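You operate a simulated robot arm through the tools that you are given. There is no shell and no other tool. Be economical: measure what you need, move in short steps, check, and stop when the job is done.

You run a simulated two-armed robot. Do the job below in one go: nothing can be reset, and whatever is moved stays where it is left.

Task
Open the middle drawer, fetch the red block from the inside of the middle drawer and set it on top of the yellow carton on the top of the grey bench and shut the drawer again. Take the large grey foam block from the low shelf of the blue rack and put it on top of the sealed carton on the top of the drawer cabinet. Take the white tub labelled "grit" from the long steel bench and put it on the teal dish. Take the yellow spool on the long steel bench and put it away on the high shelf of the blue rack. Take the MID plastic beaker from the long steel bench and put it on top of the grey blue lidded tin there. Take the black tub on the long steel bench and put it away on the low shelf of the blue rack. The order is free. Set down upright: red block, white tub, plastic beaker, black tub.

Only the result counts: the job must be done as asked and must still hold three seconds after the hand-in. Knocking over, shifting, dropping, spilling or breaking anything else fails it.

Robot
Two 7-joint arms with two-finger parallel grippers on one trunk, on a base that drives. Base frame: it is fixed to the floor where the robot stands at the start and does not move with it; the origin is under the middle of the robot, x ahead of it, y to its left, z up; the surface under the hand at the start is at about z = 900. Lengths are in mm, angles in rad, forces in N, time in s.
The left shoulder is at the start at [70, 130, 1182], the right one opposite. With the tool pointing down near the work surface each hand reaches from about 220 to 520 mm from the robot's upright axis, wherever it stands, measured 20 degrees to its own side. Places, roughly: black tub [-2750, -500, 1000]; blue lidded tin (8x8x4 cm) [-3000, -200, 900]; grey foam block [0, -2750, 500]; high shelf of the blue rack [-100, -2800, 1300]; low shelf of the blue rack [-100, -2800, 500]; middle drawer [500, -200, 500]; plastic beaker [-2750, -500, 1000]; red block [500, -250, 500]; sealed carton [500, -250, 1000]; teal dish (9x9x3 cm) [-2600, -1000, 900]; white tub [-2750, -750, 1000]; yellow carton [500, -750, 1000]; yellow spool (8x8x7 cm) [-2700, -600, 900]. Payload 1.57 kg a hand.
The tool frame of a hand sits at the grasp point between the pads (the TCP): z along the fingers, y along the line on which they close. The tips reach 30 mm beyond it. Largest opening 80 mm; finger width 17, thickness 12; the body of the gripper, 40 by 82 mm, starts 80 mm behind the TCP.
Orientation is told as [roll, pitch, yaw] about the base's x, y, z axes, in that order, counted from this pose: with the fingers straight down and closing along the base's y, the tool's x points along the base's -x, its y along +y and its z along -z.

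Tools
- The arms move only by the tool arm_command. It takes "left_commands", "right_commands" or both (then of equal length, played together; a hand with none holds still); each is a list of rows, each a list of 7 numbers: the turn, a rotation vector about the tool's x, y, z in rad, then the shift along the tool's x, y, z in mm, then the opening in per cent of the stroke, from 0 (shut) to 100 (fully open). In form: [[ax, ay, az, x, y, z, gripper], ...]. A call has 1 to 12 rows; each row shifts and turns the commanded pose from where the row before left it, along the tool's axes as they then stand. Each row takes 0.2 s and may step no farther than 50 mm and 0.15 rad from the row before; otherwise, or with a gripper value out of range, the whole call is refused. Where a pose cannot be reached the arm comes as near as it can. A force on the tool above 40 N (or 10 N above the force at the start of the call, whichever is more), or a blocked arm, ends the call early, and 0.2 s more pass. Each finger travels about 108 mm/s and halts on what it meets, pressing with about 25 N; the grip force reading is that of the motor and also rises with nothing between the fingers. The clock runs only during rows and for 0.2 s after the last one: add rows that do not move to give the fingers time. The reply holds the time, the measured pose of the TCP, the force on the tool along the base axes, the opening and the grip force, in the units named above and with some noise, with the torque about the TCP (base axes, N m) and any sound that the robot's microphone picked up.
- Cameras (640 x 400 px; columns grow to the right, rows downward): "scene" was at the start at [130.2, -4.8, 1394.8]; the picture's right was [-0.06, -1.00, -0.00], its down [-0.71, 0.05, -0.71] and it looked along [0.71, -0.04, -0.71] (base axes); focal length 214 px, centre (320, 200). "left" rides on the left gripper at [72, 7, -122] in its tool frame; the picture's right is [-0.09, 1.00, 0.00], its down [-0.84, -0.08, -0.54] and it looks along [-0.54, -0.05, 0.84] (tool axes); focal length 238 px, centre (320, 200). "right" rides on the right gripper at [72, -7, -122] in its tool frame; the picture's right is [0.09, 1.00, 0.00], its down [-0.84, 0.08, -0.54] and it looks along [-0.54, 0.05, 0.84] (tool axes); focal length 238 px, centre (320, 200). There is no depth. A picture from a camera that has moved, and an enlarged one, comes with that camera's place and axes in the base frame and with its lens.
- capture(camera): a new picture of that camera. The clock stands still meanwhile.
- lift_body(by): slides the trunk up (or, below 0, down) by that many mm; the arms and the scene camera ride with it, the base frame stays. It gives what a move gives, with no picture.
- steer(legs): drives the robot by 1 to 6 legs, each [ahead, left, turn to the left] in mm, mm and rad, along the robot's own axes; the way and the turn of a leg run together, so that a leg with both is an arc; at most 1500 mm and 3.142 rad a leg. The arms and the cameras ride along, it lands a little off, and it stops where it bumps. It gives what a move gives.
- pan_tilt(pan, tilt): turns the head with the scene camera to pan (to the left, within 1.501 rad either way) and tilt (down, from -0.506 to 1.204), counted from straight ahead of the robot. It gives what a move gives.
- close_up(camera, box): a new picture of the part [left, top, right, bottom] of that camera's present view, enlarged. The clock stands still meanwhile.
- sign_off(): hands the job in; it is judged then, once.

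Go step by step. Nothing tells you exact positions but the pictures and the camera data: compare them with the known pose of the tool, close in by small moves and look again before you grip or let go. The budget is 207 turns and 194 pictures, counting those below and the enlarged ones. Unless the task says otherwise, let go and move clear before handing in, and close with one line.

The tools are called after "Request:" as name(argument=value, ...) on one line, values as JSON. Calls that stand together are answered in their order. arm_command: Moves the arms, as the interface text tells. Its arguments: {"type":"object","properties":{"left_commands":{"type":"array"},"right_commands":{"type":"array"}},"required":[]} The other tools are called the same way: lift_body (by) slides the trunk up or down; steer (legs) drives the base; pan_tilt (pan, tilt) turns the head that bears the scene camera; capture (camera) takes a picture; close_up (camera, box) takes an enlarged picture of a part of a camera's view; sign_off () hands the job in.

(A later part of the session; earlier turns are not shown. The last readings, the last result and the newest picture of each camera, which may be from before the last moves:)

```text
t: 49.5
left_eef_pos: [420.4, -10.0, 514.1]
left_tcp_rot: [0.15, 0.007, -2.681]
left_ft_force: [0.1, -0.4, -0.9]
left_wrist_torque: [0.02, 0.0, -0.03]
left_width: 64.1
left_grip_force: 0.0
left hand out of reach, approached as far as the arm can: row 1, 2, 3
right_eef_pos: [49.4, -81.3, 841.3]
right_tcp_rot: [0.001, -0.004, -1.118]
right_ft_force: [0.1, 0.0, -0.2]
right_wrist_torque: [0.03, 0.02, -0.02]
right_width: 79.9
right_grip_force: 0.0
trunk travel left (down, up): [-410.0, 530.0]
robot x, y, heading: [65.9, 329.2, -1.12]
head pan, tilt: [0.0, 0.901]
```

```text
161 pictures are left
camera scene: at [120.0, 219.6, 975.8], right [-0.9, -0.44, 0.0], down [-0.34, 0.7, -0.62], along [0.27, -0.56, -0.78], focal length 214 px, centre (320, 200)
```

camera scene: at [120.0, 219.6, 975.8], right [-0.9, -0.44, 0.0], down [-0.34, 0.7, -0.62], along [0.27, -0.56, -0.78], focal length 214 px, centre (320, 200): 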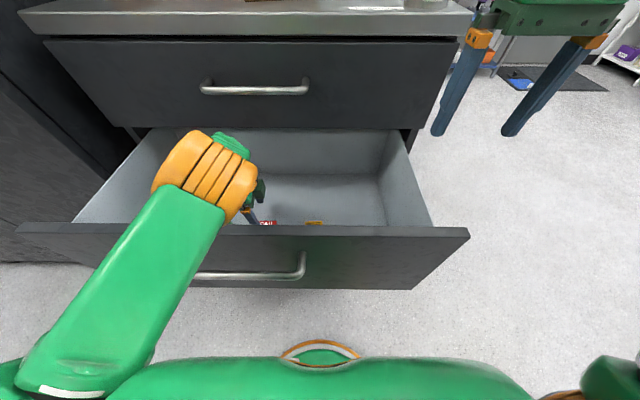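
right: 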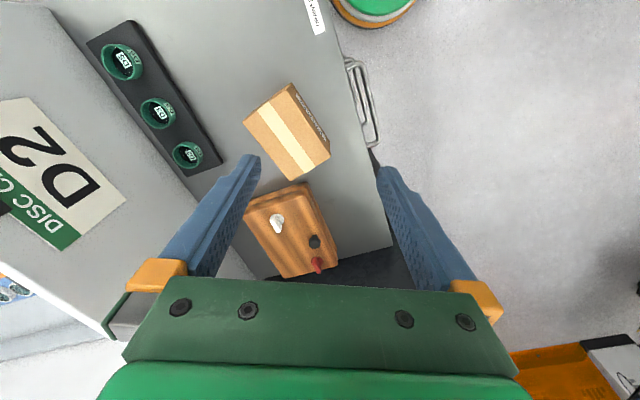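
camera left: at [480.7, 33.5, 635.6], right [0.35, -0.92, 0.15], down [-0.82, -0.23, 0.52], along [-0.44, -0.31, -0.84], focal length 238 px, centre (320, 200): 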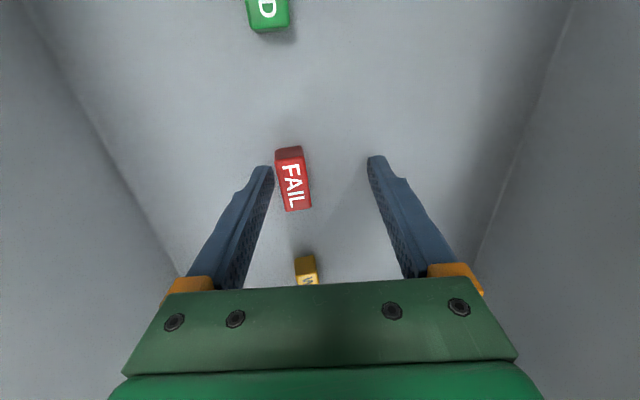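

The block is fixed at about (389, -8), but the arm cannot pull back further. I shift the base instead: back 15 and right 26.

Request:
steer(legs=[[-15, -26, 0]])

Request:
capture(camera="left")

```text
t: 50.3
left_eef_pos: [391.7, -7.0, 514.7]
left_tcp_rot: [0.152, 0.007, -2.68]
left_ft_force: [-0.2, -0.5, -0.2]
left_wrist_torque: [0.01, -0.01, 0.01]
left_width: 64.3
left_grip_force: 0.0
right_eef_pos: [21.0, -78.9, 840.4]
right_tcp_rot: [0.002, -0.002, -1.119]
right_ft_force: [-0.1, -0.8, 0.4]
right_wrist_torque: [0.0, -0.02, -0.01]
right_width: 80.0
right_grip_force: 0.1
trunk travel left (down, up): [-410.0, 530.0]
robot x, y, heading: [34.9, 332.8, -1.119]
head pan, tilt: [0.0, 0.901]
```

```text
160 pictures are left
camera left: at [450.2, 35.5, 636.1], right [0.35, -0.92, 0.15], down [-0.82, -0.23, 0.52], along [-0.44, -0.31, -0.84], focal length 238 px, centre (320, 200)
```

left: 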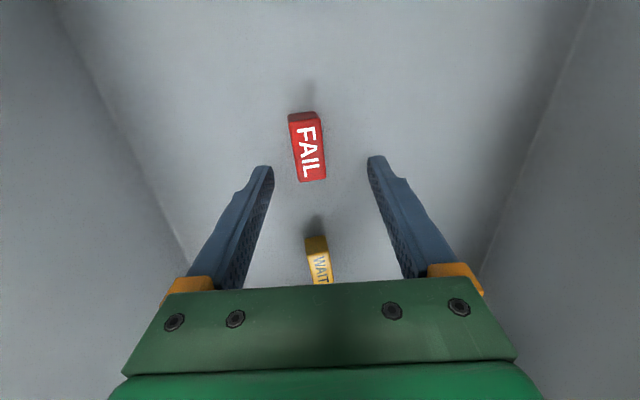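

Well centred. I descend in two stages, minding the drawer floor.

Request:
arm_command(left_commands=[[0, 0, 0, -1, -4, 25, 80], [0, 0, 0, -1, -4, 25, 80], [0, 0, 0, 0, 0, 0, 80]])

Request:
capture(camera="left")

```text
t: 51.1
left_eef_pos: [390.4, -10.8, 471.6]
left_tcp_rot: [0.169, 0.014, -2.683]
left_ft_force: [-1.3, -1.3, 33.2]
left_wrist_torque: [0.97, 0.66, 0.1]
left_width: 58.7
left_grip_force: 0.1
right_eef_pos: [16.4, -77.8, 844.1]
right_tcp_rot: [0.007, -0.01, -1.118]
right_ft_force: [-1.0, -0.1, 0.1]
right_wrist_torque: [0.02, 0.0, 0.01]
right_width: 79.9
right_grip_force: 0.0
trunk travel left (down, up): [-410.0, 530.0]
robot x, y, heading: [34.2, 328.9, -1.114]
head pan, tilt: [0.0, 0.901]
stopped in row 3 (left hand): the force on the tool passed its limit at 43 N (the readings are from after the stop); the commanded pose is now the measured one
```

```text
159 pictures are left
camera left: at [447.3, 35.0, 594.0], right [0.35, -0.92, 0.17], down [-0.83, -0.22, 0.51], along [-0.43, -0.32, -0.84], focal length 238 px, centre (320, 200)
```

left: 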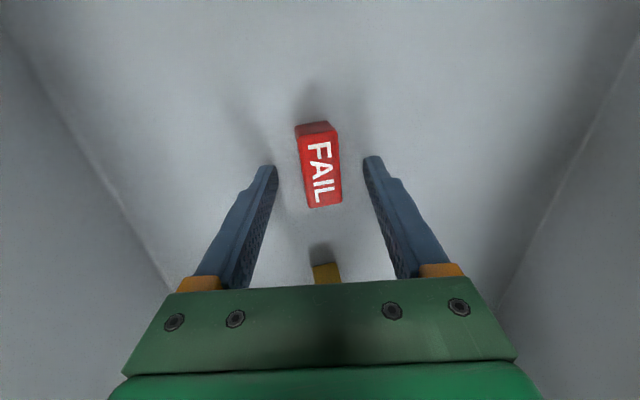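

The fingertips touched the drawer floor. I lift 4 mm, shift 10 along the block to its centre and close gently.

Request:
arm_command(left_commands=[[0, 0, 0, 0, 0, -4, 80], [0, 0, 0, 10, 0, 0, 80], [0, 0, 0, 0, 0, 0, 80]])

Request:
arm_command(left_commands=[[0, 0, 0, 0, 0, 0, 40], [0, 0, 0, 0, 0, 0, 20], [0, 0, 0, 0, 0, 0, 10], [0, 0, 0, 0, 0, 0, 10]])

Request:
capture(camera="left")

```text
t: 51.9
left_eef_pos: [397.7, -3.7, 472.5]
left_tcp_rot: [0.159, 0.01, -2.683]
left_ft_force: [-10.0, -4.6, 11.7]
left_wrist_torque: [0.17, 0.62, 0.44]
left_width: 62.4
left_grip_force: 0.1
right_eef_pos: [17.4, -79.0, 841.2]
right_tcp_rot: [0.003, -0.004, -1.12]
right_ft_force: [0.6, 0.0, 0.5]
right_wrist_torque: [-0.01, -0.01, 0.0]
right_width: 80.1
right_grip_force: 0.1
trunk travel left (down, up): [-410.0, 530.0]
robot x, y, heading: [31.5, 334.7, -1.114]
head pan, tilt: [0.0, 0.901]
```

```text
t: 52.9
left_eef_pos: [400.4, -3.4, 470.9]
left_tcp_rot: [0.157, 0.009, -2.684]
left_ft_force: [-0.7, -0.7, -0.8]
left_wrist_torque: [0.03, 0.02, -0.04]
left_width: 22.6
left_grip_force: 25.0
right_eef_pos: [19.8, -79.8, 841.9]
right_tcp_rot: [0.002, -0.004, -1.117]
right_ft_force: [-0.5, -0.4, 0.1]
right_wrist_torque: [0.0, 0.01, 0.0]
right_width: 79.9
right_grip_force: 0.0
trunk travel left (down, up): [-410.0, 530.0]
robot x, y, heading: [38.6, 335.7, -1.113]
head pan, tilt: [0.0, 0.901]
```

```text
158 pictures are left
camera left: at [458.4, 39.5, 592.8], right [0.35, -0.92, 0.15], down [-0.83, -0.23, 0.51], along [-0.44, -0.31, -0.84], focal length 238 px, centre (320, 200)
```

left: 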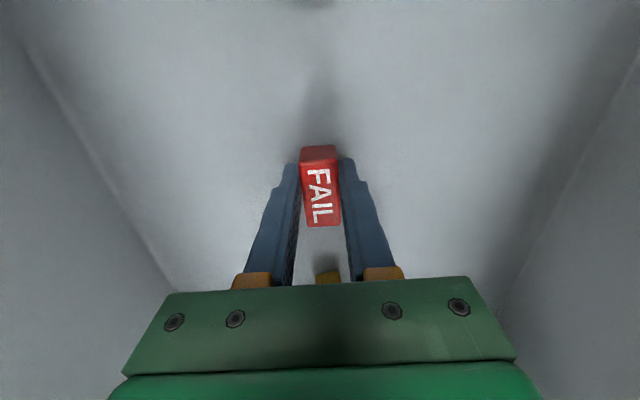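

The red block is gripped at 22.6 mm. I lift along the tool axis, then raise the trunk.

Request:
arm_command(left_commands=[[0, 0, 0, 0, 0, -30, 10], [0, 0, 0, 0, 0, -40, 10], [0, 0, 0, 0, 0, -40, 10], [0, 0, 0, 0, 0, 0, 10]])

Request:
lift_body(by=300)

Request:
capture(camera="left")

Request:
capture(camera="scene")

```text
t: 53.9
left_eef_pos: [400.7, 8.2, 579.0]
left_tcp_rot: [0.156, 0.008, -2.681]
left_ft_force: [-0.1, -0.3, 0.0]
left_wrist_torque: [0.0, 0.02, -0.01]
left_width: 22.9
left_grip_force: 25.3
left hand out of reach, approached as far as the arm can: row 2, 3
right_eef_pos: [19.9, -79.9, 841.4]
right_tcp_rot: [0.002, -0.002, -1.119]
right_ft_force: [-0.7, -0.2, 0.8]
right_wrist_torque: [-0.01, -0.01, 0.02]
right_width: 80.0
right_grip_force: 0.1
trunk travel left (down, up): [-410.0, 530.0]
robot x, y, heading: [33.8, 335.9, -1.119]
head pan, tilt: [0.0, 0.901]
```

```text
t: 56.9
left_eef_pos: [399.2, 7.5, 878.3]
left_tcp_rot: [0.155, 0.008, -2.682]
left_ft_force: [-0.1, -0.1, -0.4]
left_wrist_torque: [0.04, -0.01, 0.02]
left_width: 22.9
left_grip_force: 25.1
right_eef_pos: [20.6, -79.8, 1141.8]
right_tcp_rot: [0.002, -0.004, -1.12]
right_ft_force: [-0.5, 0.9, 0.7]
right_wrist_torque: [0.0, 0.01, 0.0]
right_width: 80.0
right_grip_force: 0.2
trunk travel left (down, up): [-710.0, 230.0]
robot x, y, heading: [36.8, 334.7, -1.121]
head pan, tilt: [0.0, 0.901]
```

```text
157 pictures are left
camera left: at [459.0, 51.7, 1000.3], right [0.35, -0.92, 0.15], down [-0.83, -0.23, 0.52], along [-0.44, -0.31, -0.84], focal length 238 px, centre (320, 200)
```

left: 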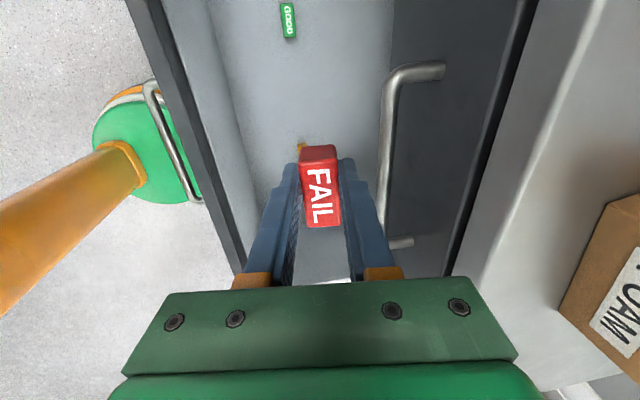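

```text
156 pictures are left
camera scene: at [89.8, 221.3, 1275.7], right [-0.9, -0.44, 0.0], down [-0.34, 0.7, -0.62], along [0.27, -0.56, -0.78], focal length 214 px, centre (320, 200)
```

scene: 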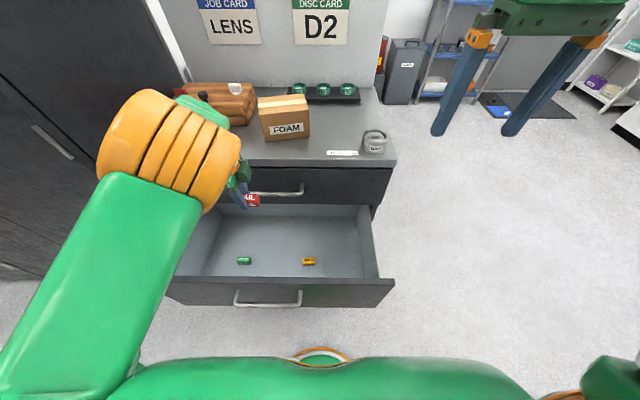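

The drawer still has to be shut. I lift the left hand high out of the way first, with the block held, and keep the tool level.

Request:
arm_command(left_commands=[[0.026, 0, 0, 0, -8, -40, 10], [0.026, 0, 0, 0, -8, -45, 10], [0.026, 0, 0, 0, -10, -45, 10], [0.026, 0, 0, 0, -10, -45, 10], [0.026, 0, 0, 0, -10, -45, 10], [0.026, 0, 0, 0, -10, -45, 10], [0, 0, 0, 0, 0, 0, 10]])

Request:
capture(camera="scene")

```text
t: 58.5
left_eef_pos: [366.7, 79.1, 1138.9]
left_tcp_rot: [-0.001, 0.011, -2.68]
left_ft_force: [0.8, 0.0, -0.3]
left_wrist_torque: [-0.01, -0.01, 0.0]
left_width: 22.8
left_grip_force: 24.9
left hand out of reach, approached as far as the arm can: row 1
right_eef_pos: [20.4, -80.3, 1141.2]
right_tcp_rot: [0.0, -0.004, -1.119]
right_ft_force: [0.5, 0.8, 0.1]
right_wrist_torque: [-0.03, -0.01, 0.0]
right_width: 80.3
right_grip_force: 0.1
trunk travel left (down, up): [-710.0, 230.0]
robot x, y, heading: [36.5, 337.4, -1.115]
head pan, tilt: [0.0, 0.901]
```

```text
155 pictures are left
camera scene: at [89.9, 221.9, 1275.8], right [-0.9, -0.44, 0.0], down [-0.34, 0.7, -0.62], along [0.27, -0.56, -0.78], focal length 214 px, centre (320, 200)
```

scene: 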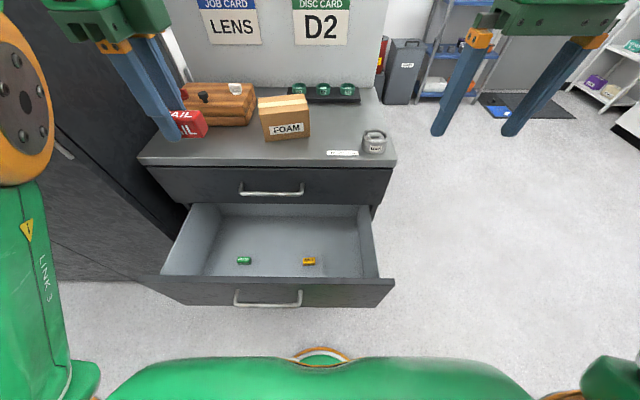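

I drive left 110 and lower the trunk so the right hand can come down in front of the drawer panel and push it shut.

Request:
steer(legs=[[0, 110, 0]])

Request:
lift_body(by=-260)

Request:
arm_command(right_commands=[[0, 0, 0, 30, 10, 0, 0], [0, 0, 0, 35, 20, 0, 0], [0, 0, 0, 35, 20, 0, 0], [0, 0, 0, 25, 0, 40, 0], [0, 0, 0, 0, 0, 40, 0], [0, 0, 0, 0, 0, 0, 0]])

Request:
capture(camera="right")

Request:
capture(camera="scene")

```text
t: 59.7
left_eef_pos: [461.8, 123.2, 1138.9]
left_tcp_rot: [-0.002, 0.009, -2.687]
left_ft_force: [-0.2, -0.6, -0.2]
left_wrist_torque: [0.06, 0.03, 0.01]
left_width: 22.8
left_grip_force: 25.1
right_eef_pos: [114.1, -32.6, 1141.2]
right_tcp_rot: [0.003, -0.004, -1.122]
right_ft_force: [0.7, -0.6, -0.7]
right_wrist_torque: [0.01, -0.02, 0.02]
right_width: 79.8
right_grip_force: 0.1
trunk travel left (down, up): [-710.0, 230.0]
robot x, y, heading: [136.1, 381.8, -1.124]
head pan, tilt: [0.0, 0.901]
```

```text
t: 62.4
left_eef_pos: [463.8, 126.0, 879.2]
left_tcp_rot: [0.0, 0.009, -2.687]
left_ft_force: [0.4, -0.4, 0.4]
left_wrist_torque: [-0.02, 0.03, -0.02]
left_width: 22.6
left_grip_force: 24.6
right_eef_pos: [116.3, -32.7, 881.9]
right_tcp_rot: [0.002, -0.006, -1.122]
right_ft_force: [-0.3, -0.6, 0.1]
right_wrist_torque: [0.01, -0.04, -0.01]
right_width: 80.3
right_grip_force: 0.1
trunk travel left (down, up): [-450.0, 490.0]
robot x, y, heading: [136.1, 381.1, -1.12]
head pan, tilt: [0.0, 0.901]
```

```text
t: 63.8
left_eef_pos: [463.9, 125.1, 880.4]
left_tcp_rot: [0.001, 0.01, -2.686]
left_ft_force: [-0.3, 0.3, 0.4]
left_wrist_torque: [0.01, -0.02, -0.01]
left_width: 23.0
left_grip_force: 25.1
right_eef_pos: [103.1, 105.4, 800.1]
right_tcp_rot: [0.002, -0.005, -1.122]
right_ft_force: [-0.9, 0.5, 0.8]
right_wrist_torque: [0.01, 0.01, 0.02]
right_width: 0.1
right_grip_force: 21.1
trunk travel left (down, up): [-450.0, 490.0]
robot x, y, heading: [134.3, 380.2, -1.117]
head pan, tilt: [0.0, 0.901]
```

```text
154 pictures are left
camera right: at [65.8, 166.8, 920.2], right [0.86, 0.51, 0.0], down [0.43, -0.72, 0.55], along [0.28, -0.47, -0.84], focal length 238 px, centre (320, 200)
```

right: 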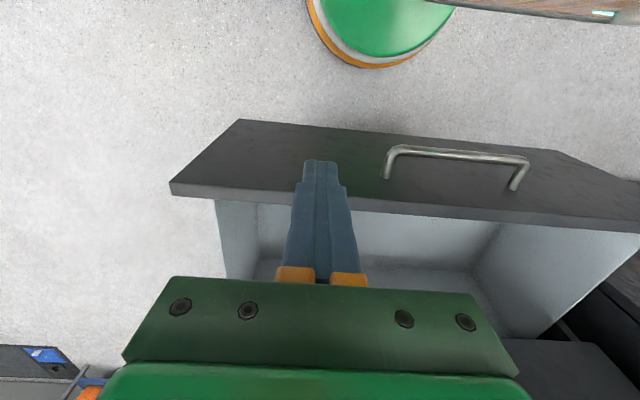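

```text
153 pictures are left
camera scene: at [187.0, 269.1, 1015.8], right [-0.9, -0.44, 0.0], down [-0.34, 0.7, -0.62], along [0.27, -0.56, -0.78], focal length 214 px, centre (320, 200)
```

scene: 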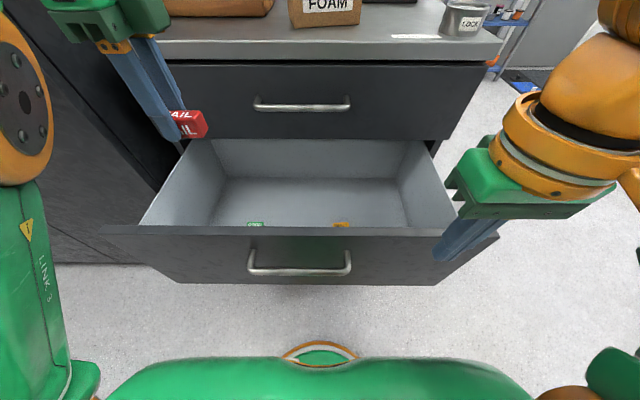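

The panel is about 65 mm ahead of the fingers. I go down, sideways 40, and push the drawer in.

Request:
arm_command(right_commands=[[0, 0, 0, 0, 20, 40, 0], [0, 0, 0, 0, 20, 50, 0], [0, 0, 0, 0, 0, 50, 0], [0, 0, 0, -30, 0, 0, 0], [0, 0, 0, -30, 0, 0, 0], [0, 0, 0, -30, 0, 0, 0], [0, 0, 0, -30, 0, 0, 0], [0, 0, 0, 0, 0, 0, 0]])

Request:
capture(camera="scene")

```text
refused: row 2 steps farther than a row can; nothing moved
```

```text
152 pictures are left
camera scene: at [187.0, 269.1, 1015.8], right [-0.9, -0.44, 0.0], down [-0.34, 0.7, -0.62], along [0.27, -0.56, -0.78], focal length 214 px, centre (320, 200)
```

scene: 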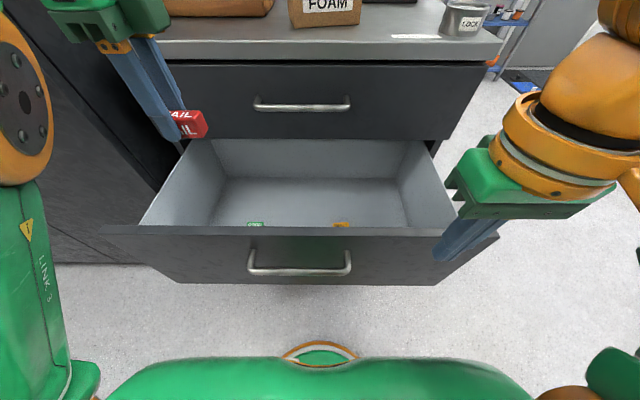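

Request:
arm_command(right_commands=[[0, 0, 0, 0, 20, 40, 0], [0, 0, 0, 0, 20, 40, 0], [0, 0, 0, 0, 0, 45, 0], [0, 0, 0, 0, 0, 45, 0], [0, 0, 0, 0, 0, 30, 0], [0, 0, 0, -30, 0, 0, 0], [0, 0, 0, -30, 0, 0, 0], [0, 0, 0, -30, 0, 0, 0], [0, 0, 0, -30, 0, 0, 0], [0, 0, 0, 0, 0, 0, 0]])

Request:
capture(camera="scene")

```text
t: 66.0
left_eef_pos: [462.8, 126.0, 879.2]
left_tcp_rot: [-0.001, 0.01, -2.685]
left_ft_force: [0.7, 0.7, -0.2]
left_wrist_torque: [-0.01, 0.01, 0.01]
left_width: 22.7
left_grip_force: 24.8
right_eef_pos: [196.7, 8.9, 601.4]
right_tcp_rot: [0.001, -0.005, -1.121]
right_ft_force: [-0.7, -0.7, 1.2]
right_wrist_torque: [-0.02, 0.01, -0.02]
right_width: 0.0
right_grip_force: 20.7
trunk travel left (down, up): [-450.0, 490.0]
robot x, y, heading: [133.1, 376.3, -1.119]
head pan, tilt: [0.0, 0.901]
```

```text
151 pictures are left
camera scene: at [187.0, 269.0, 1015.8], right [-0.9, -0.44, 0.0], down [-0.34, 0.71, -0.62], along [0.27, -0.56, -0.78], focal length 214 px, centre (320, 200)
```

scene: 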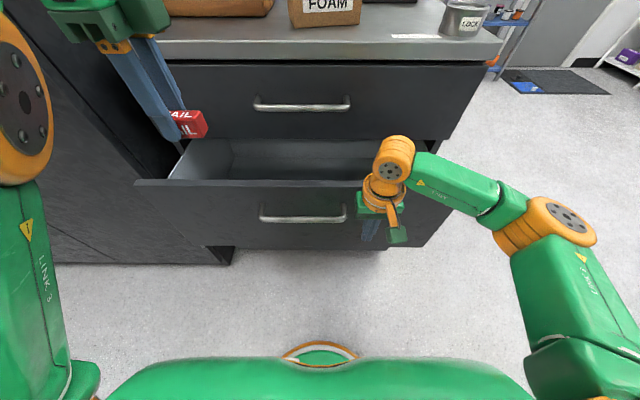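

It is sliding in. I tilt the hand so the wrist stays back and keep pushing with the tips.

Request:
arm_command(right_commands=[[0, -0.15, 0, 0, 0, 0, 0], [0, -0.15, 0, 0, 0, 0, 0], [0, -0.15, 0, 0, 0, 0, 0], [0, 0, 0, -27, 0, 13, 0], [0, 0, 0, -27, 0, 13, 0], [0, 0, 0, -27, 0, 13, 0], [0, 0, 0, -27, 0, 13, 0], [0, 0, 0, 0, 0, 0, 0]])

Request:
capture(camera="scene")

```text
t: 67.8
left_eef_pos: [464.1, 124.9, 880.3]
left_tcp_rot: [-0.001, 0.009, -2.685]
left_ft_force: [0.2, -0.4, -0.1]
left_wrist_torque: [0.01, 0.0, 0.03]
left_width: 22.9
left_grip_force: 25.1
right_eef_pos: [248.9, -97.6, 604.0]
right_tcp_rot: [0.001, -0.454, -1.121]
right_ft_force: [-1.1, 0.4, 0.0]
right_wrist_torque: [-0.07, 0.02, 0.01]
right_width: 0.1
right_grip_force: 21.4
trunk travel left (down, up): [-450.0, 490.0]
robot x, y, heading: [133.5, 378.2, -1.123]
head pan, tilt: [0.0, 0.901]
```

```text
150 pictures are left
camera scene: at [187.0, 268.9, 1015.8], right [-0.9, -0.44, 0.0], down [-0.34, 0.71, -0.62], along [0.27, -0.56, -0.78], focal length 214 px, centre (320, 200)
```

scene: 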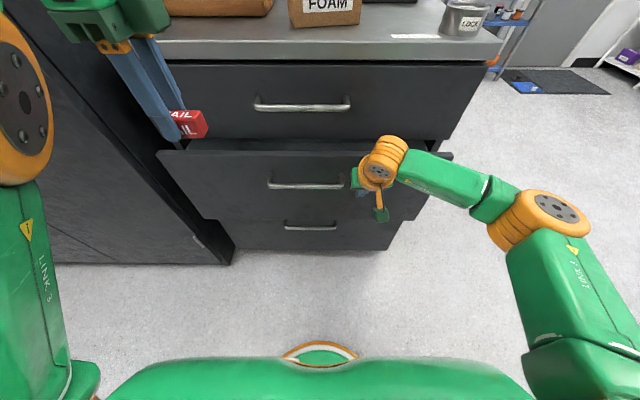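

Nearly closed. I push further in small steps until it stops.

Request:
arm_command(right_commands=[[0, 0, 0, -18, 0, 8.7, 0], [0, 0, 0, -18, 0, 8.7, 0], [0, 0, 0, -9, 0, 4.4, 0], [0, 0, 0, -9, 0, 4.4, 0], [0, 0, 0, -9, 0, 4.4, 0], [0, 0, 0, -9, 0, 4.4, 0], [0, 0, 0, -9, 0, 4.4, 0], [0, 0, 0, 0, 0, 0, 0]])

Request:
capture(camera="scene")

```text
t: 69.0
left_eef_pos: [461.6, 128.6, 880.4]
left_tcp_rot: [0.005, 0.008, -2.685]
left_ft_force: [-0.6, 0.0, -0.6]
left_wrist_torque: [-0.03, -0.01, -0.03]
left_width: 22.8
left_grip_force: 25.1
right_eef_pos: [274.4, -153.5, 603.5]
right_tcp_rot: [0.001, -0.436, -1.121]
right_ft_force: [-8.0, 16.0, 6.5]
right_wrist_torque: [0.19, 0.14, -0.05]
right_width: 0.0
right_grip_force: 21.6
trunk travel left (down, up): [-450.0, 490.0]
robot x, y, heading: [134.9, 382.0, -1.12]
head pan, tilt: [0.0, 0.901]
stopped in row 6 (right hand): the force on the tool passed its limit at 51 N (the readings are from after the stop); the commanded pose is now the measured one
```

```text
149 pictures are left
camera scene: at [184.8, 274.1, 1016.6], right [-0.9, -0.44, 0.0], down [-0.34, 0.7, -0.63], along [0.27, -0.56, -0.78], focal length 214 px, centre (320, 200)
```

scene: 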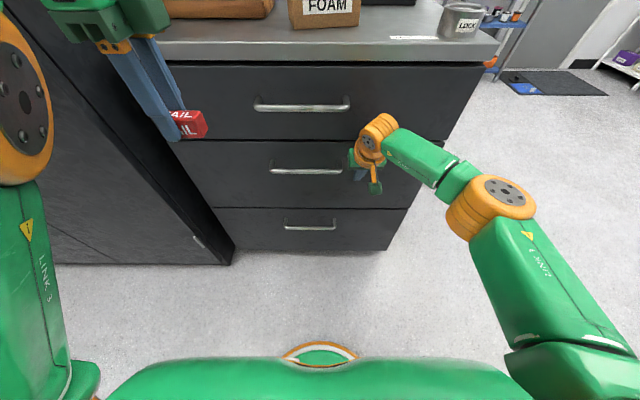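

The drawer is shut and flush. I withdraw the right hand, level it and raise the trunk.

Request:
arm_command(right_commands=[[0, 0, 0, 27, 0, -13, 0], [0, 0, 0, 27, 0, -13, 0], [0, 0.145, 0, 27, 0, 0, 0], [0, 0.145, 0, 27, 0, 0, 0], [0, 0.145, 0, 20, 0, 0, 20], [0, 0, 0, 10, -20, -40, 50], [0, 0, 0, 0, -25, -40, 100], [0, 0, 0, 0, -20, -45, 100], [0, 0, 0, 0, -20, -45, 100], [0, 0, 0, 0, 0, -48, 100], [0, 0, 0, 0, 0, -48, 100], [0, 0, 0, 0, 0, 0, 100]])

Request:
lift_body(by=360)

Request:
pan_tilt(pan=0, tilt=0.7)

Request:
capture(camera="scene")

Request:
capture(camera="left")

```text
t: 71.6
left_eef_pos: [462.5, 125.3, 878.0]
left_tcp_rot: [-0.001, 0.008, -2.685]
left_ft_force: [-0.8, 0.5, 0.6]
left_wrist_torque: [0.01, -0.02, 0.02]
left_width: 22.9
left_grip_force: 24.6
right_eef_pos: [135.5, -68.4, 841.3]
right_tcp_rot: [0.002, -0.001, -1.12]
right_ft_force: [0.0, -0.4, 0.0]
right_wrist_torque: [-0.01, -0.03, -0.01]
right_width: 80.0
right_grip_force: 0.1
trunk travel left (down, up): [-450.0, 490.0]
robot x, y, heading: [136.1, 379.2, -1.119]
head pan, tilt: [0.0, 0.901]
```

```text
t: 75.1
left_eef_pos: [463.5, 124.3, 1239.5]
left_tcp_rot: [-0.002, 0.008, -2.686]
left_ft_force: [0.1, 0.5, -0.4]
left_wrist_torque: [-0.01, 0.02, 0.01]
left_width: 23.0
left_grip_force: 25.5
right_eef_pos: [137.9, -67.9, 1199.7]
right_tcp_rot: [0.0, 0.0, -1.119]
right_ft_force: [0.6, -0.2, 0.3]
right_wrist_torque: [0.0, 0.05, 0.0]
right_width: 79.7
right_grip_force: 0.1
trunk travel left (down, up): [-810.0, 130.0]
robot x, y, heading: [129.9, 385.5, -1.121]
head pan, tilt: [0.0, 0.901]
```

```text
t: 75.9
left_eef_pos: [462.7, 124.7, 1239.4]
left_tcp_rot: [-0.001, 0.01, -2.686]
left_ft_force: [0.0, 0.5, 0.0]
left_wrist_torque: [-0.02, -0.03, -0.03]
left_width: 22.5
left_grip_force: 25.0
right_eef_pos: [136.8, -69.5, 1201.1]
right_tcp_rot: [0.001, -0.001, -1.119]
right_ft_force: [0.6, -0.6, -0.1]
right_wrist_torque: [-0.02, -0.01, -0.01]
right_width: 80.2
right_grip_force: 0.0
trunk travel left (down, up): [-810.0, 130.0]
robot x, y, heading: [129.7, 382.0, -1.117]
head pan, tilt: [0.0, 0.7]
```

```text
148 pictures are left
camera scene: at [190.9, 260.7, 1391.8], right [-0.9, -0.44, 0.0], down [-0.28, 0.58, -0.76], along [0.33, -0.69, -0.64], focal length 214 px, centre (320, 200)
```

scene: 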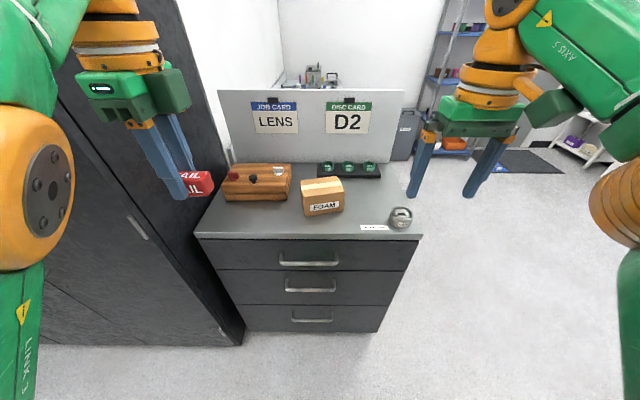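

```text
147 pictures are left
camera left: at [530.5, 150.9, 1361.3], right [0.36, -0.93, 0.0], down [-0.79, -0.3, 0.53], along [-0.5, -0.19, -0.84], focal length 238 px, centre (320, 200)
```

left: 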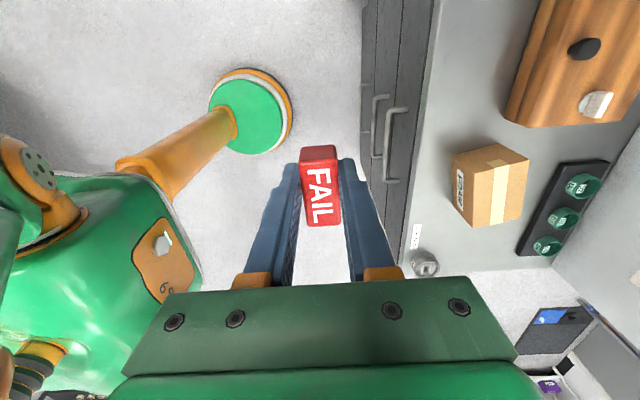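

Next is the grey bench behind the partition. I drive right past the cabinet and forward, then look left.

Request:
steer(legs=[[-100, -900, 0], [700, 0, 0]])

Request:
pan_tilt(pan=1.2, tilt=0.5)

Request:
capture(camera="scene")

Request:
pan_tilt(pan=-0.3, tilt=0.35)

Request:
capture(camera="scene")

```text
t: 84.2
left_eef_pos: [-132.5, -819.6, 1239.2]
left_tcp_rot: [0.001, 0.008, -2.704]
left_ft_force: [0.2, -0.3, -0.5]
left_wrist_torque: [-0.04, -0.02, 0.0]
left_width: 22.6
left_grip_force: 24.8
right_eef_pos: [-462.6, -1007.6, 1202.3]
right_tcp_rot: [-0.002, -0.002, -1.138]
right_ft_force: [0.8, 0.4, 0.5]
right_wrist_torque: [-0.02, 0.01, -0.04]
right_width: 79.9
right_grip_force: 0.1
trunk travel left (down, up): [-810.0, 130.0]
robot x, y, heading: [-454.7, -559.3, -1.137]
head pan, tilt: [0.0, 0.7]
```

```text
t: 85.6
left_eef_pos: [-131.5, -820.3, 1239.4]
left_tcp_rot: [-0.001, 0.008, -2.705]
left_ft_force: [-0.7, 0.5, 0.0]
left_wrist_torque: [-0.02, 0.01, 0.01]
left_width: 22.6
left_grip_force: 25.5
right_eef_pos: [-460.5, -1007.8, 1201.0]
right_tcp_rot: [0.0, 0.0, -1.139]
right_ft_force: [-0.1, -0.1, 0.0]
right_wrist_torque: [-0.03, -0.01, 0.04]
right_width: 79.8
right_grip_force: 0.0
trunk travel left (down, up): [-810.0, 130.0]
robot x, y, heading: [-456.0, -557.1, -1.137]
head pan, tilt: [1.201, 0.499]
```

```text
146 pictures are left
camera scene: at [-345.8, -597.4, 1409.6], right [0.06, -1.0, 0.0], down [-0.48, -0.03, -0.88], along [0.88, 0.06, -0.48], focal length 214 px, centre (320, 200)
```

scene: 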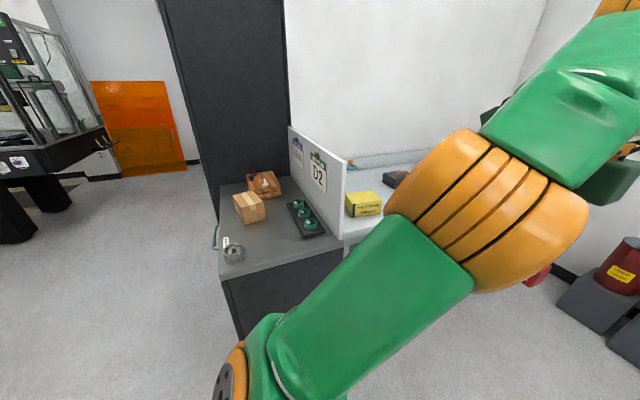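

```text
t: 87.2
left_eef_pos: [-131.7, -820.0, 1239.3]
left_tcp_rot: [0.0, 0.009, -2.704]
left_ft_force: [-0.2, 0.9, -0.6]
left_wrist_torque: [0.01, 0.0, 0.03]
left_width: 22.7
left_grip_force: 25.5
right_eef_pos: [-461.4, -1008.2, 1200.6]
right_tcp_rot: [0.0, -0.001, -1.139]
right_ft_force: [-0.4, -0.5, 0.4]
right_wrist_torque: [0.04, 0.0, 0.0]
right_width: 79.9
right_grip_force: 0.1
trunk travel left (down, up): [-810.0, 130.0]
robot x, y, heading: [-456.7, -555.4, -1.136]
head pan, tilt: [-0.3, 0.351]
```

```text
145 pictures are left
camera scene: at [-424.2, -695.3, 1423.3], right [-0.99, -0.13, 0.0], down [-0.05, 0.34, -0.94], along [0.13, -0.93, -0.34], focal length 214 px, centre (320, 200)
```

scene: 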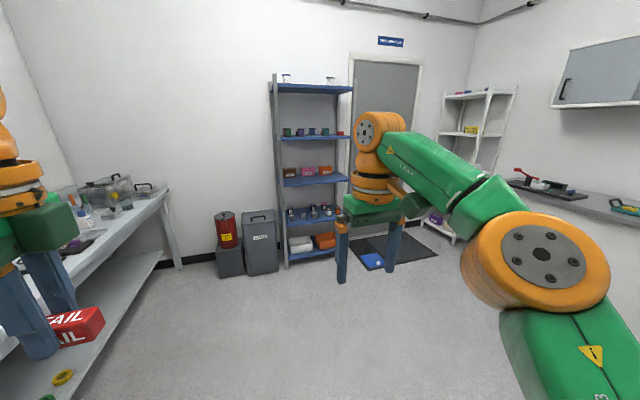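

The yellow carton is near (468, -727), past the partition's end. I turn to face it and look.

Request:
steer(legs=[[0, 0, 0.95]])

Request:
pan_tilt(pan=0, tilt=0.6)

Request:
capture(camera="scene")

```text
t: 90.0
left_eef_pos: [-52.7, -452.0, 1240.2]
left_tcp_rot: [0.0, 0.008, -1.767]
left_ft_force: [0.2, 0.0, 0.5]
left_wrist_torque: [0.03, -0.02, 0.02]
left_width: 22.7
left_grip_force: 25.0
right_eef_pos: [-96.7, -828.4, 1201.2]
right_tcp_rot: [0.001, 0.001, -0.201]
right_ft_force: [-0.1, -0.5, 0.6]
right_wrist_torque: [0.03, 0.0, 0.02]
right_width: 79.9
right_grip_force: 0.2
trunk travel left (down, up): [-810.0, 130.0]
robot x, y, heading: [-457.8, -560.2, -0.205]
head pan, tilt: [-0.3, 0.351]
```

```text
t: 90.8
left_eef_pos: [-53.3, -451.5, 1238.1]
left_tcp_rot: [-0.001, 0.01, -1.766]
left_ft_force: [0.3, -0.5, 0.0]
left_wrist_torque: [0.0, 0.04, 0.0]
left_width: 22.6
left_grip_force: 25.0
right_eef_pos: [-97.0, -827.1, 1201.2]
right_tcp_rot: [0.0, 0.002, -0.201]
right_ft_force: [-0.7, 0.2, 0.1]
right_wrist_torque: [-0.01, -0.02, 0.0]
right_width: 80.0
right_grip_force: 0.0
trunk travel left (down, up): [-810.0, 130.0]
robot x, y, heading: [-458.1, -560.5, -0.197]
head pan, tilt: [0.0, 0.6]
```

```text
144 pictures are left
camera scene: at [-321.9, -584.9, 1400.6], right [-0.2, -0.98, 0.0], down [-0.55, 0.11, -0.83], along [0.81, -0.16, -0.56], focal length 214 px, centre (320, 200)
```

scene: 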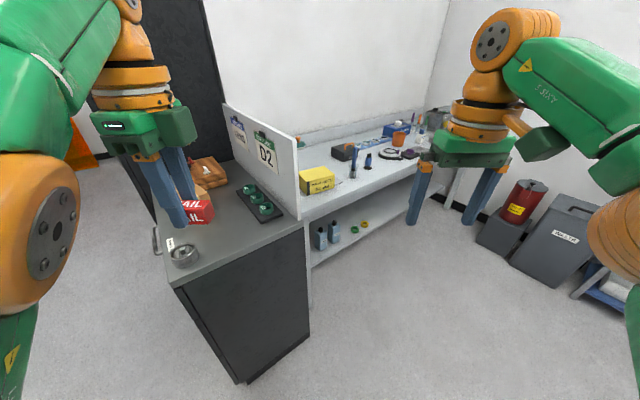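

The bench edge is in line with the cabinet, so I face it at heading about 0.45. I turn, slide right, then look before moving in.

Request:
steer(legs=[[0, 0, 0.65], [0, -684, 0], [130, 0, 0]])

Request:
pan_tilt(pan=0.15, tilt=0.8)

Request:
capture(camera="scene")

Request:
capture(camera="left")

```text
t: 97.3
left_eef_pos: [223.1, -811.0, 1239.7]
left_tcp_rot: [0.004, 0.007, -1.127]
left_ft_force: [0.3, 0.6, 0.0]
left_wrist_torque: [0.02, 0.01, 0.0]
left_width: 22.8
left_grip_force: 25.1
right_eef_pos: [413.0, -1139.4, 1202.5]
right_tcp_rot: [0.003, -0.004, 0.439]
right_ft_force: [-0.4, -0.7, 0.5]
right_wrist_torque: [-0.03, -0.02, 0.04]
right_width: 80.2
right_grip_force: 0.0
trunk travel left (down, up): [-810.0, 130.0]
robot x, y, heading: [-35.3, -1137.3, 0.444]
head pan, tilt: [0.0, 0.6]
```

```text
t: 98.0
left_eef_pos: [226.8, -808.7, 1239.3]
left_tcp_rot: [0.0, 0.011, -1.127]
left_ft_force: [-0.2, 0.8, -0.9]
left_wrist_torque: [-0.03, 0.02, -0.01]
left_width: 22.8
left_grip_force: 24.6
right_eef_pos: [415.9, -1137.7, 1200.1]
right_tcp_rot: [0.001, 0.0, 0.437]
right_ft_force: [-0.4, -1.0, 0.6]
right_wrist_torque: [-0.02, 0.03, -0.04]
right_width: 79.6
right_grip_force: 0.1
trunk travel left (down, up): [-810.0, 130.0]
robot x, y, heading: [-36.7, -1135.8, 0.438]
head pan, tilt: [0.15, 0.799]
```

```text
143 pictures are left
camera scene: at [77.8, -1068.8, 1383.7], right [0.56, -0.83, 0.0], down [-0.6, -0.4, -0.7], along [0.58, 0.39, -0.72], focal length 214 px, centre (320, 200)
```

scene: 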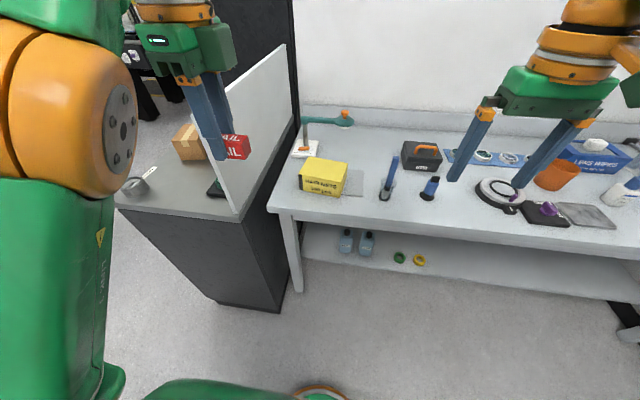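

```text
142 pictures are left
camera left: at [203.4, -741.2, 1361.5], right [0.94, 0.34, 0.0], down [0.29, -0.79, 0.53], along [0.18, -0.5, -0.85], focal length 238 px, centre (320, 200)
```

left: 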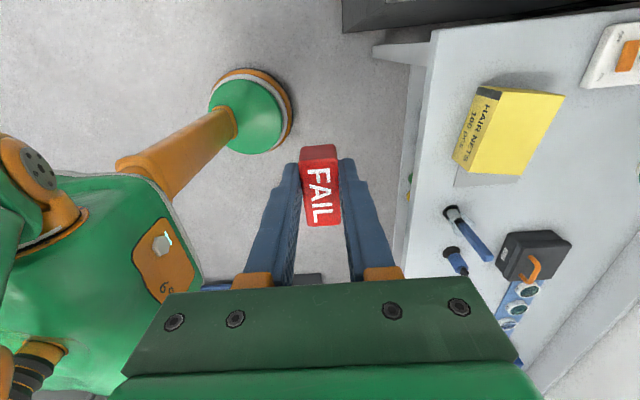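

The carton top is near (577, -741), z about 910. I move in 240 and right 35, then look again.

Request:
steer(legs=[[0, -35, 0], [240, 0, 0]])

Request:
capture(camera="scene")

Request:
capture(camera="left")

```text
t: 100.2
left_eef_pos: [455.0, -737.4, 1239.8]
left_tcp_rot: [0.002, 0.009, -1.125]
left_ft_force: [-0.9, -0.1, -0.1]
left_wrist_torque: [0.02, 0.02, -0.02]
left_width: 23.0
left_grip_force: 24.6
right_eef_pos: [644.9, -1065.3, 1203.2]
right_tcp_rot: [-0.001, -0.002, 0.442]
right_ft_force: [-0.2, -0.5, 0.0]
right_wrist_torque: [0.03, -0.01, -0.01]
right_width: 80.1
right_grip_force: 0.0
trunk travel left (down, up): [-810.0, 130.0]
robot x, y, heading: [197.7, -1064.0, 0.44]
head pan, tilt: [0.15, 0.799]
```

```text
141 pictures are left
camera scene: at [305.6, -998.3, 1384.0], right [0.56, -0.83, 0.0], down [-0.59, -0.4, -0.7], along [0.58, 0.39, -0.72], focal length 214 px, centre (320, 200)
```

scene: 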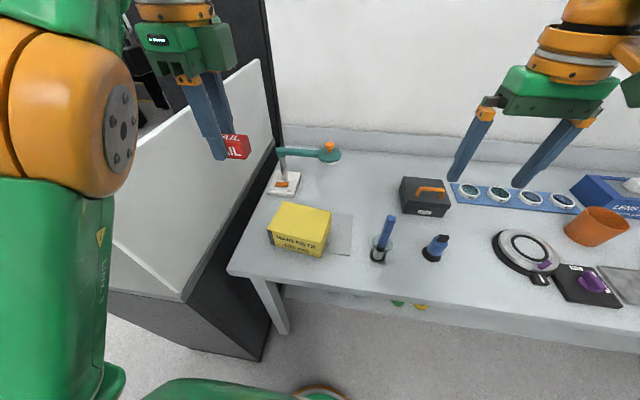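

```text
140 pictures are left
camera left: at [430.4, -670.3, 1362.4], right [0.94, 0.35, 0.0], down [0.29, -0.79, 0.53], along [0.19, -0.5, -0.84], focal length 238 px, centre (320, 200)
```

left: 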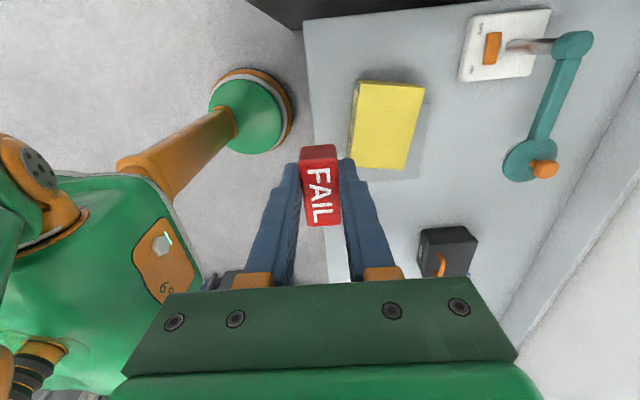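

The carton top centre is about (589, -740, 912). I bring the hand above it at the present height and check.

Request:
arm_command(left_commands=[[0, 0, 0, -20, 40, 0, 10], [0, 0, 0, -20, 40, 0, 10], [0, 0, 0, -20, 40, 10, 10], [0, 0, 0, 0, 0, 30, 10], [0, 0, 0, 0, 0, 0, 10]])

Request:
capture(camera="left")

Request:
capture(camera="scene")

```text
t: 101.5
left_eef_pos: [508.9, -745.9, 1167.8]
left_tcp_rot: [0.002, 0.009, -1.124]
left_ft_force: [0.5, 0.0, -0.5]
left_wrist_torque: [0.0, -0.01, 0.03]
left_width: 22.7
left_grip_force: 24.9
left hand out of reach, approached as far as the arm can: row 1, 2, 3
right_eef_pos: [646.9, -1065.3, 1200.6]
right_tcp_rot: [0.001, 0.0, 0.441]
right_ft_force: [-0.1, 0.3, 0.2]
right_wrist_torque: [-0.02, -0.01, 0.02]
right_width: 80.1
right_grip_force: 0.1
trunk travel left (down, up): [-810.0, 130.0]
robot x, y, heading: [197.4, -1063.3, 0.445]
head pan, tilt: [0.15, 0.799]
```

```text
139 pictures are left
camera left: at [485.3, -677.1, 1290.4], right [0.94, 0.35, 0.0], down [0.29, -0.79, 0.53], along [0.19, -0.5, -0.85], focal length 238 px, centre (320, 200)
```

left: 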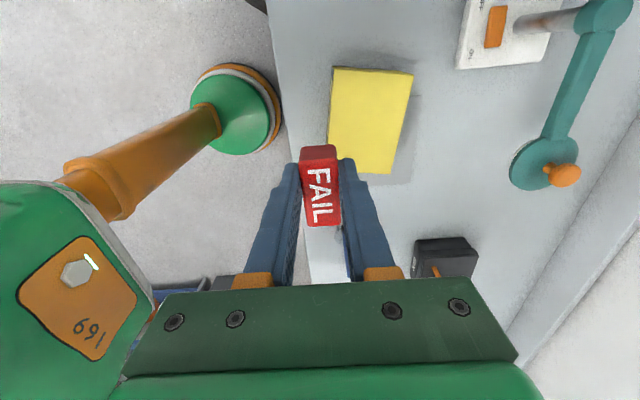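

```text
138 pictures are left
camera scene: at [308.1, -997.7, 1383.8], right [0.56, -0.83, 0.0], down [-0.59, -0.4, -0.7], along [0.58, 0.39, -0.72], focal length 214 px, centre (320, 200)
```

scene: 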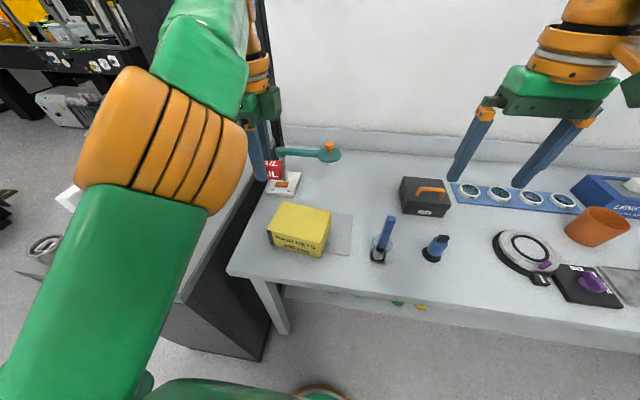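

The carton centre is confirmed at about (591, -738). I move over it while descending to z about 1010.

Request:
arm_command(left_commands=[[0, 0, 0, -7, 20, 40, 10], [0, 0, 0, -7, 20, 40, 10], [0, 0, 0, -7, 20, 40, 10], [0, 0, 0, -7, 18, 38, 10], [0, 0, 0, 0, 0, 0, 10]])

Request:
capture(camera="left")

Request:
capture(camera="scene")

```text
t: 102.7
left_eef_pos: [578.9, -734.0, 1010.5]
left_tcp_rot: [0.001, 0.01, -1.124]
left_ft_force: [0.6, -1.5, -0.3]
left_wrist_torque: [-0.01, 0.0, -0.02]
left_width: 22.9
left_grip_force: 25.2
left hand out of reach, approached as far as the arm can: row 4
right_eef_pos: [647.6, -1065.7, 1200.3]
right_tcp_rot: [0.002, -0.001, 0.44]
right_ft_force: [-0.5, -0.5, -0.3]
right_wrist_torque: [0.02, -0.01, -0.01]
right_width: 79.8
right_grip_force: 0.1
trunk travel left (down, up): [-810.0, 130.0]
robot x, y, heading: [195.4, -1062.8, 0.442]
head pan, tilt: [0.15, 0.799]
```

```text
137 pictures are left
camera left: at [555.8, -665.6, 1132.5], right [0.94, 0.35, 0.0], down [0.3, -0.79, 0.53], along [0.19, -0.5, -0.85], focal length 238 px, centre (320, 200)
```

left: 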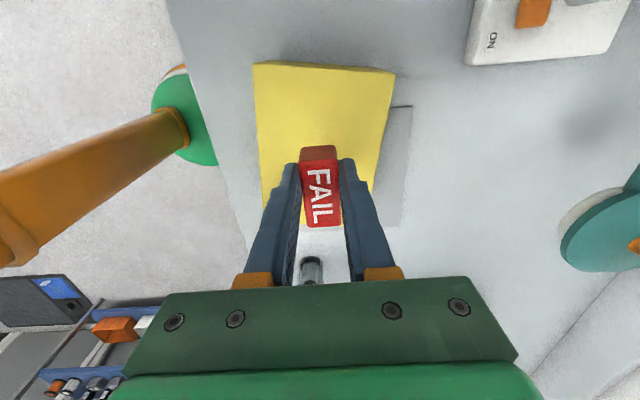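

```text
136 pictures are left
camera scene: at [309.1, -998.7, 1383.7], right [0.56, -0.83, 0.0], down [-0.59, -0.4, -0.7], along [0.58, 0.39, -0.72], focal length 214 px, centre (320, 200)
```

scene: 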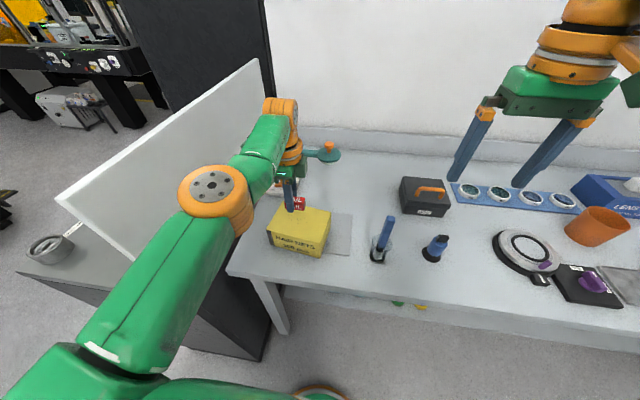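

The block is above the middle of the carton. I lower it straight, slowly at the end.

Request:
arm_command(left_commands=[[0, 0, 0, 5, 0, 30, 10], [0, 0, 0, 0, 0, 20, 10], [0, 0, 0, 0, 0, 5, 10], [0, 0, 0, 0, 0, 0, 10]])

Request:
close_up(camera="scene", box=[240, 170, 360, 270])

Request:
capture(camera="left")

```text
t: 103.7
left_eef_pos: [579.9, -730.6, 959.2]
left_tcp_rot: [0.009, 0.01, -1.122]
left_ft_force: [5.9, 6.6, 35.6]
left_wrist_torque: [-0.07, 0.01, -0.01]
left_width: 22.5
left_grip_force: 25.0
right_eef_pos: [643.6, -1067.8, 1202.7]
right_tcp_rot: [0.002, -0.003, 0.441]
right_ft_force: [0.3, 0.1, 0.1]
right_wrist_torque: [0.0, 0.03, -0.02]
right_width: 79.9
right_grip_force: 0.0
trunk travel left (down, up): [-810.0, 130.0]
robot x, y, heading: [196.0, -1062.0, 0.442]
head pan, tilt: [0.15, 0.799]
```

```text
4.00 times, centred on (300, 220) of scene
camera zoom: at [304.2, -1000.7, 1384.7], right [0.56, -0.83, 0.0], down [-0.59, -0.4, -0.7], along [0.58, 0.39, -0.71], focal length 858 px, centre (400, 120)
```

zoom: 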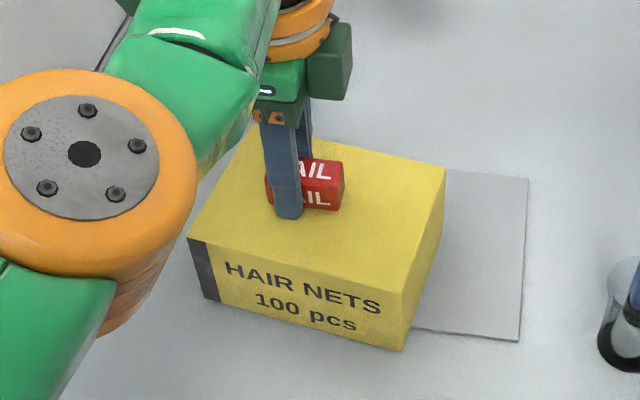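

```text
134 pictures are left
camera left: at [553.5, -664.8, 1081.2], right [0.94, 0.35, 0.01], down [0.29, -0.79, 0.53], along [0.19, -0.5, -0.85], focal length 238 px, centre (320, 200)
```

left: 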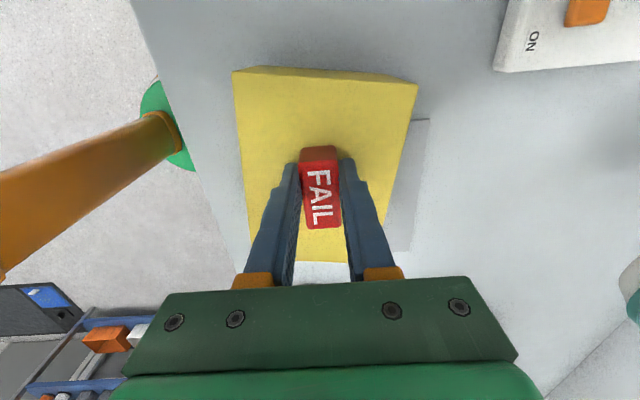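

It is seated in the middle of the carton. I ease up 3 mm, open and withdraw upward.

Request:
arm_command(left_commands=[[0, 0, 0, 0, 0, -4, 10], [0, 0, 0, 0, 0, 0, 10], [0, 0, 0, 0, 0, 0, 45], [0, 0, 0, 0, 0, 0, 60], [0, 0, 0, 0, 0, -25, 60], [0, 0, 0, 0, 0, -40, 60], [0, 0, 0, 0, 0, -40, 60], [0, 0, 0, 0, 0, 0, 60]])

Request:
close_up(camera="scene", box=[240, 170, 360, 270])

Request:
capture(camera="left")

```text
t: 105.5
left_eef_pos: [572.7, -742.7, 1065.2]
left_tcp_rot: [-0.004, 0.008, -1.124]
left_ft_force: [1.0, -0.3, 0.1]
left_wrist_torque: [-0.02, -0.02, 0.01]
left_width: 48.2
left_grip_force: 0.1
left hand out of reach, approached as far as the arm can: row 6, 7
right_eef_pos: [648.1, -1065.8, 1201.1]
right_tcp_rot: [0.0, 0.0, 0.44]
right_ft_force: [0.4, -0.2, 0.4]
right_wrist_torque: [0.01, 0.0, -0.02]
right_width: 80.0
right_grip_force: 0.1
trunk travel left (down, up): [-810.0, 130.0]
robot x, y, heading: [198.9, -1061.4, 0.44]
head pan, tilt: [0.15, 0.799]
```

```text
4.00 times, centred on (300, 220) of scene
camera zoom: at [309.5, -997.0, 1383.6], right [0.56, -0.83, 0.0], down [-0.6, -0.4, -0.7], along [0.58, 0.39, -0.72], focal length 858 px, centre (400, 120)
```

zoom: 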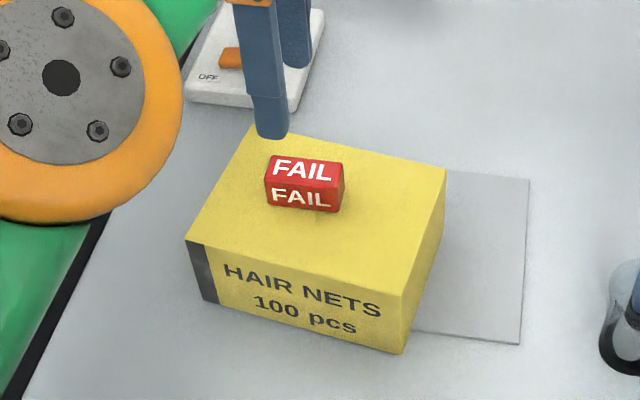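

```text
132 pictures are left
camera left: at [548.0, -674.9, 1186.9], right [0.94, 0.35, 0.0], down [0.29, -0.79, 0.54], along [0.18, -0.5, -0.84], focal length 238 px, centre (320, 200)
```

left: 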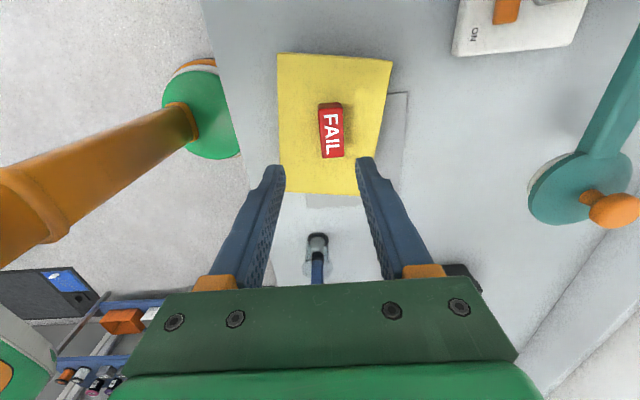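

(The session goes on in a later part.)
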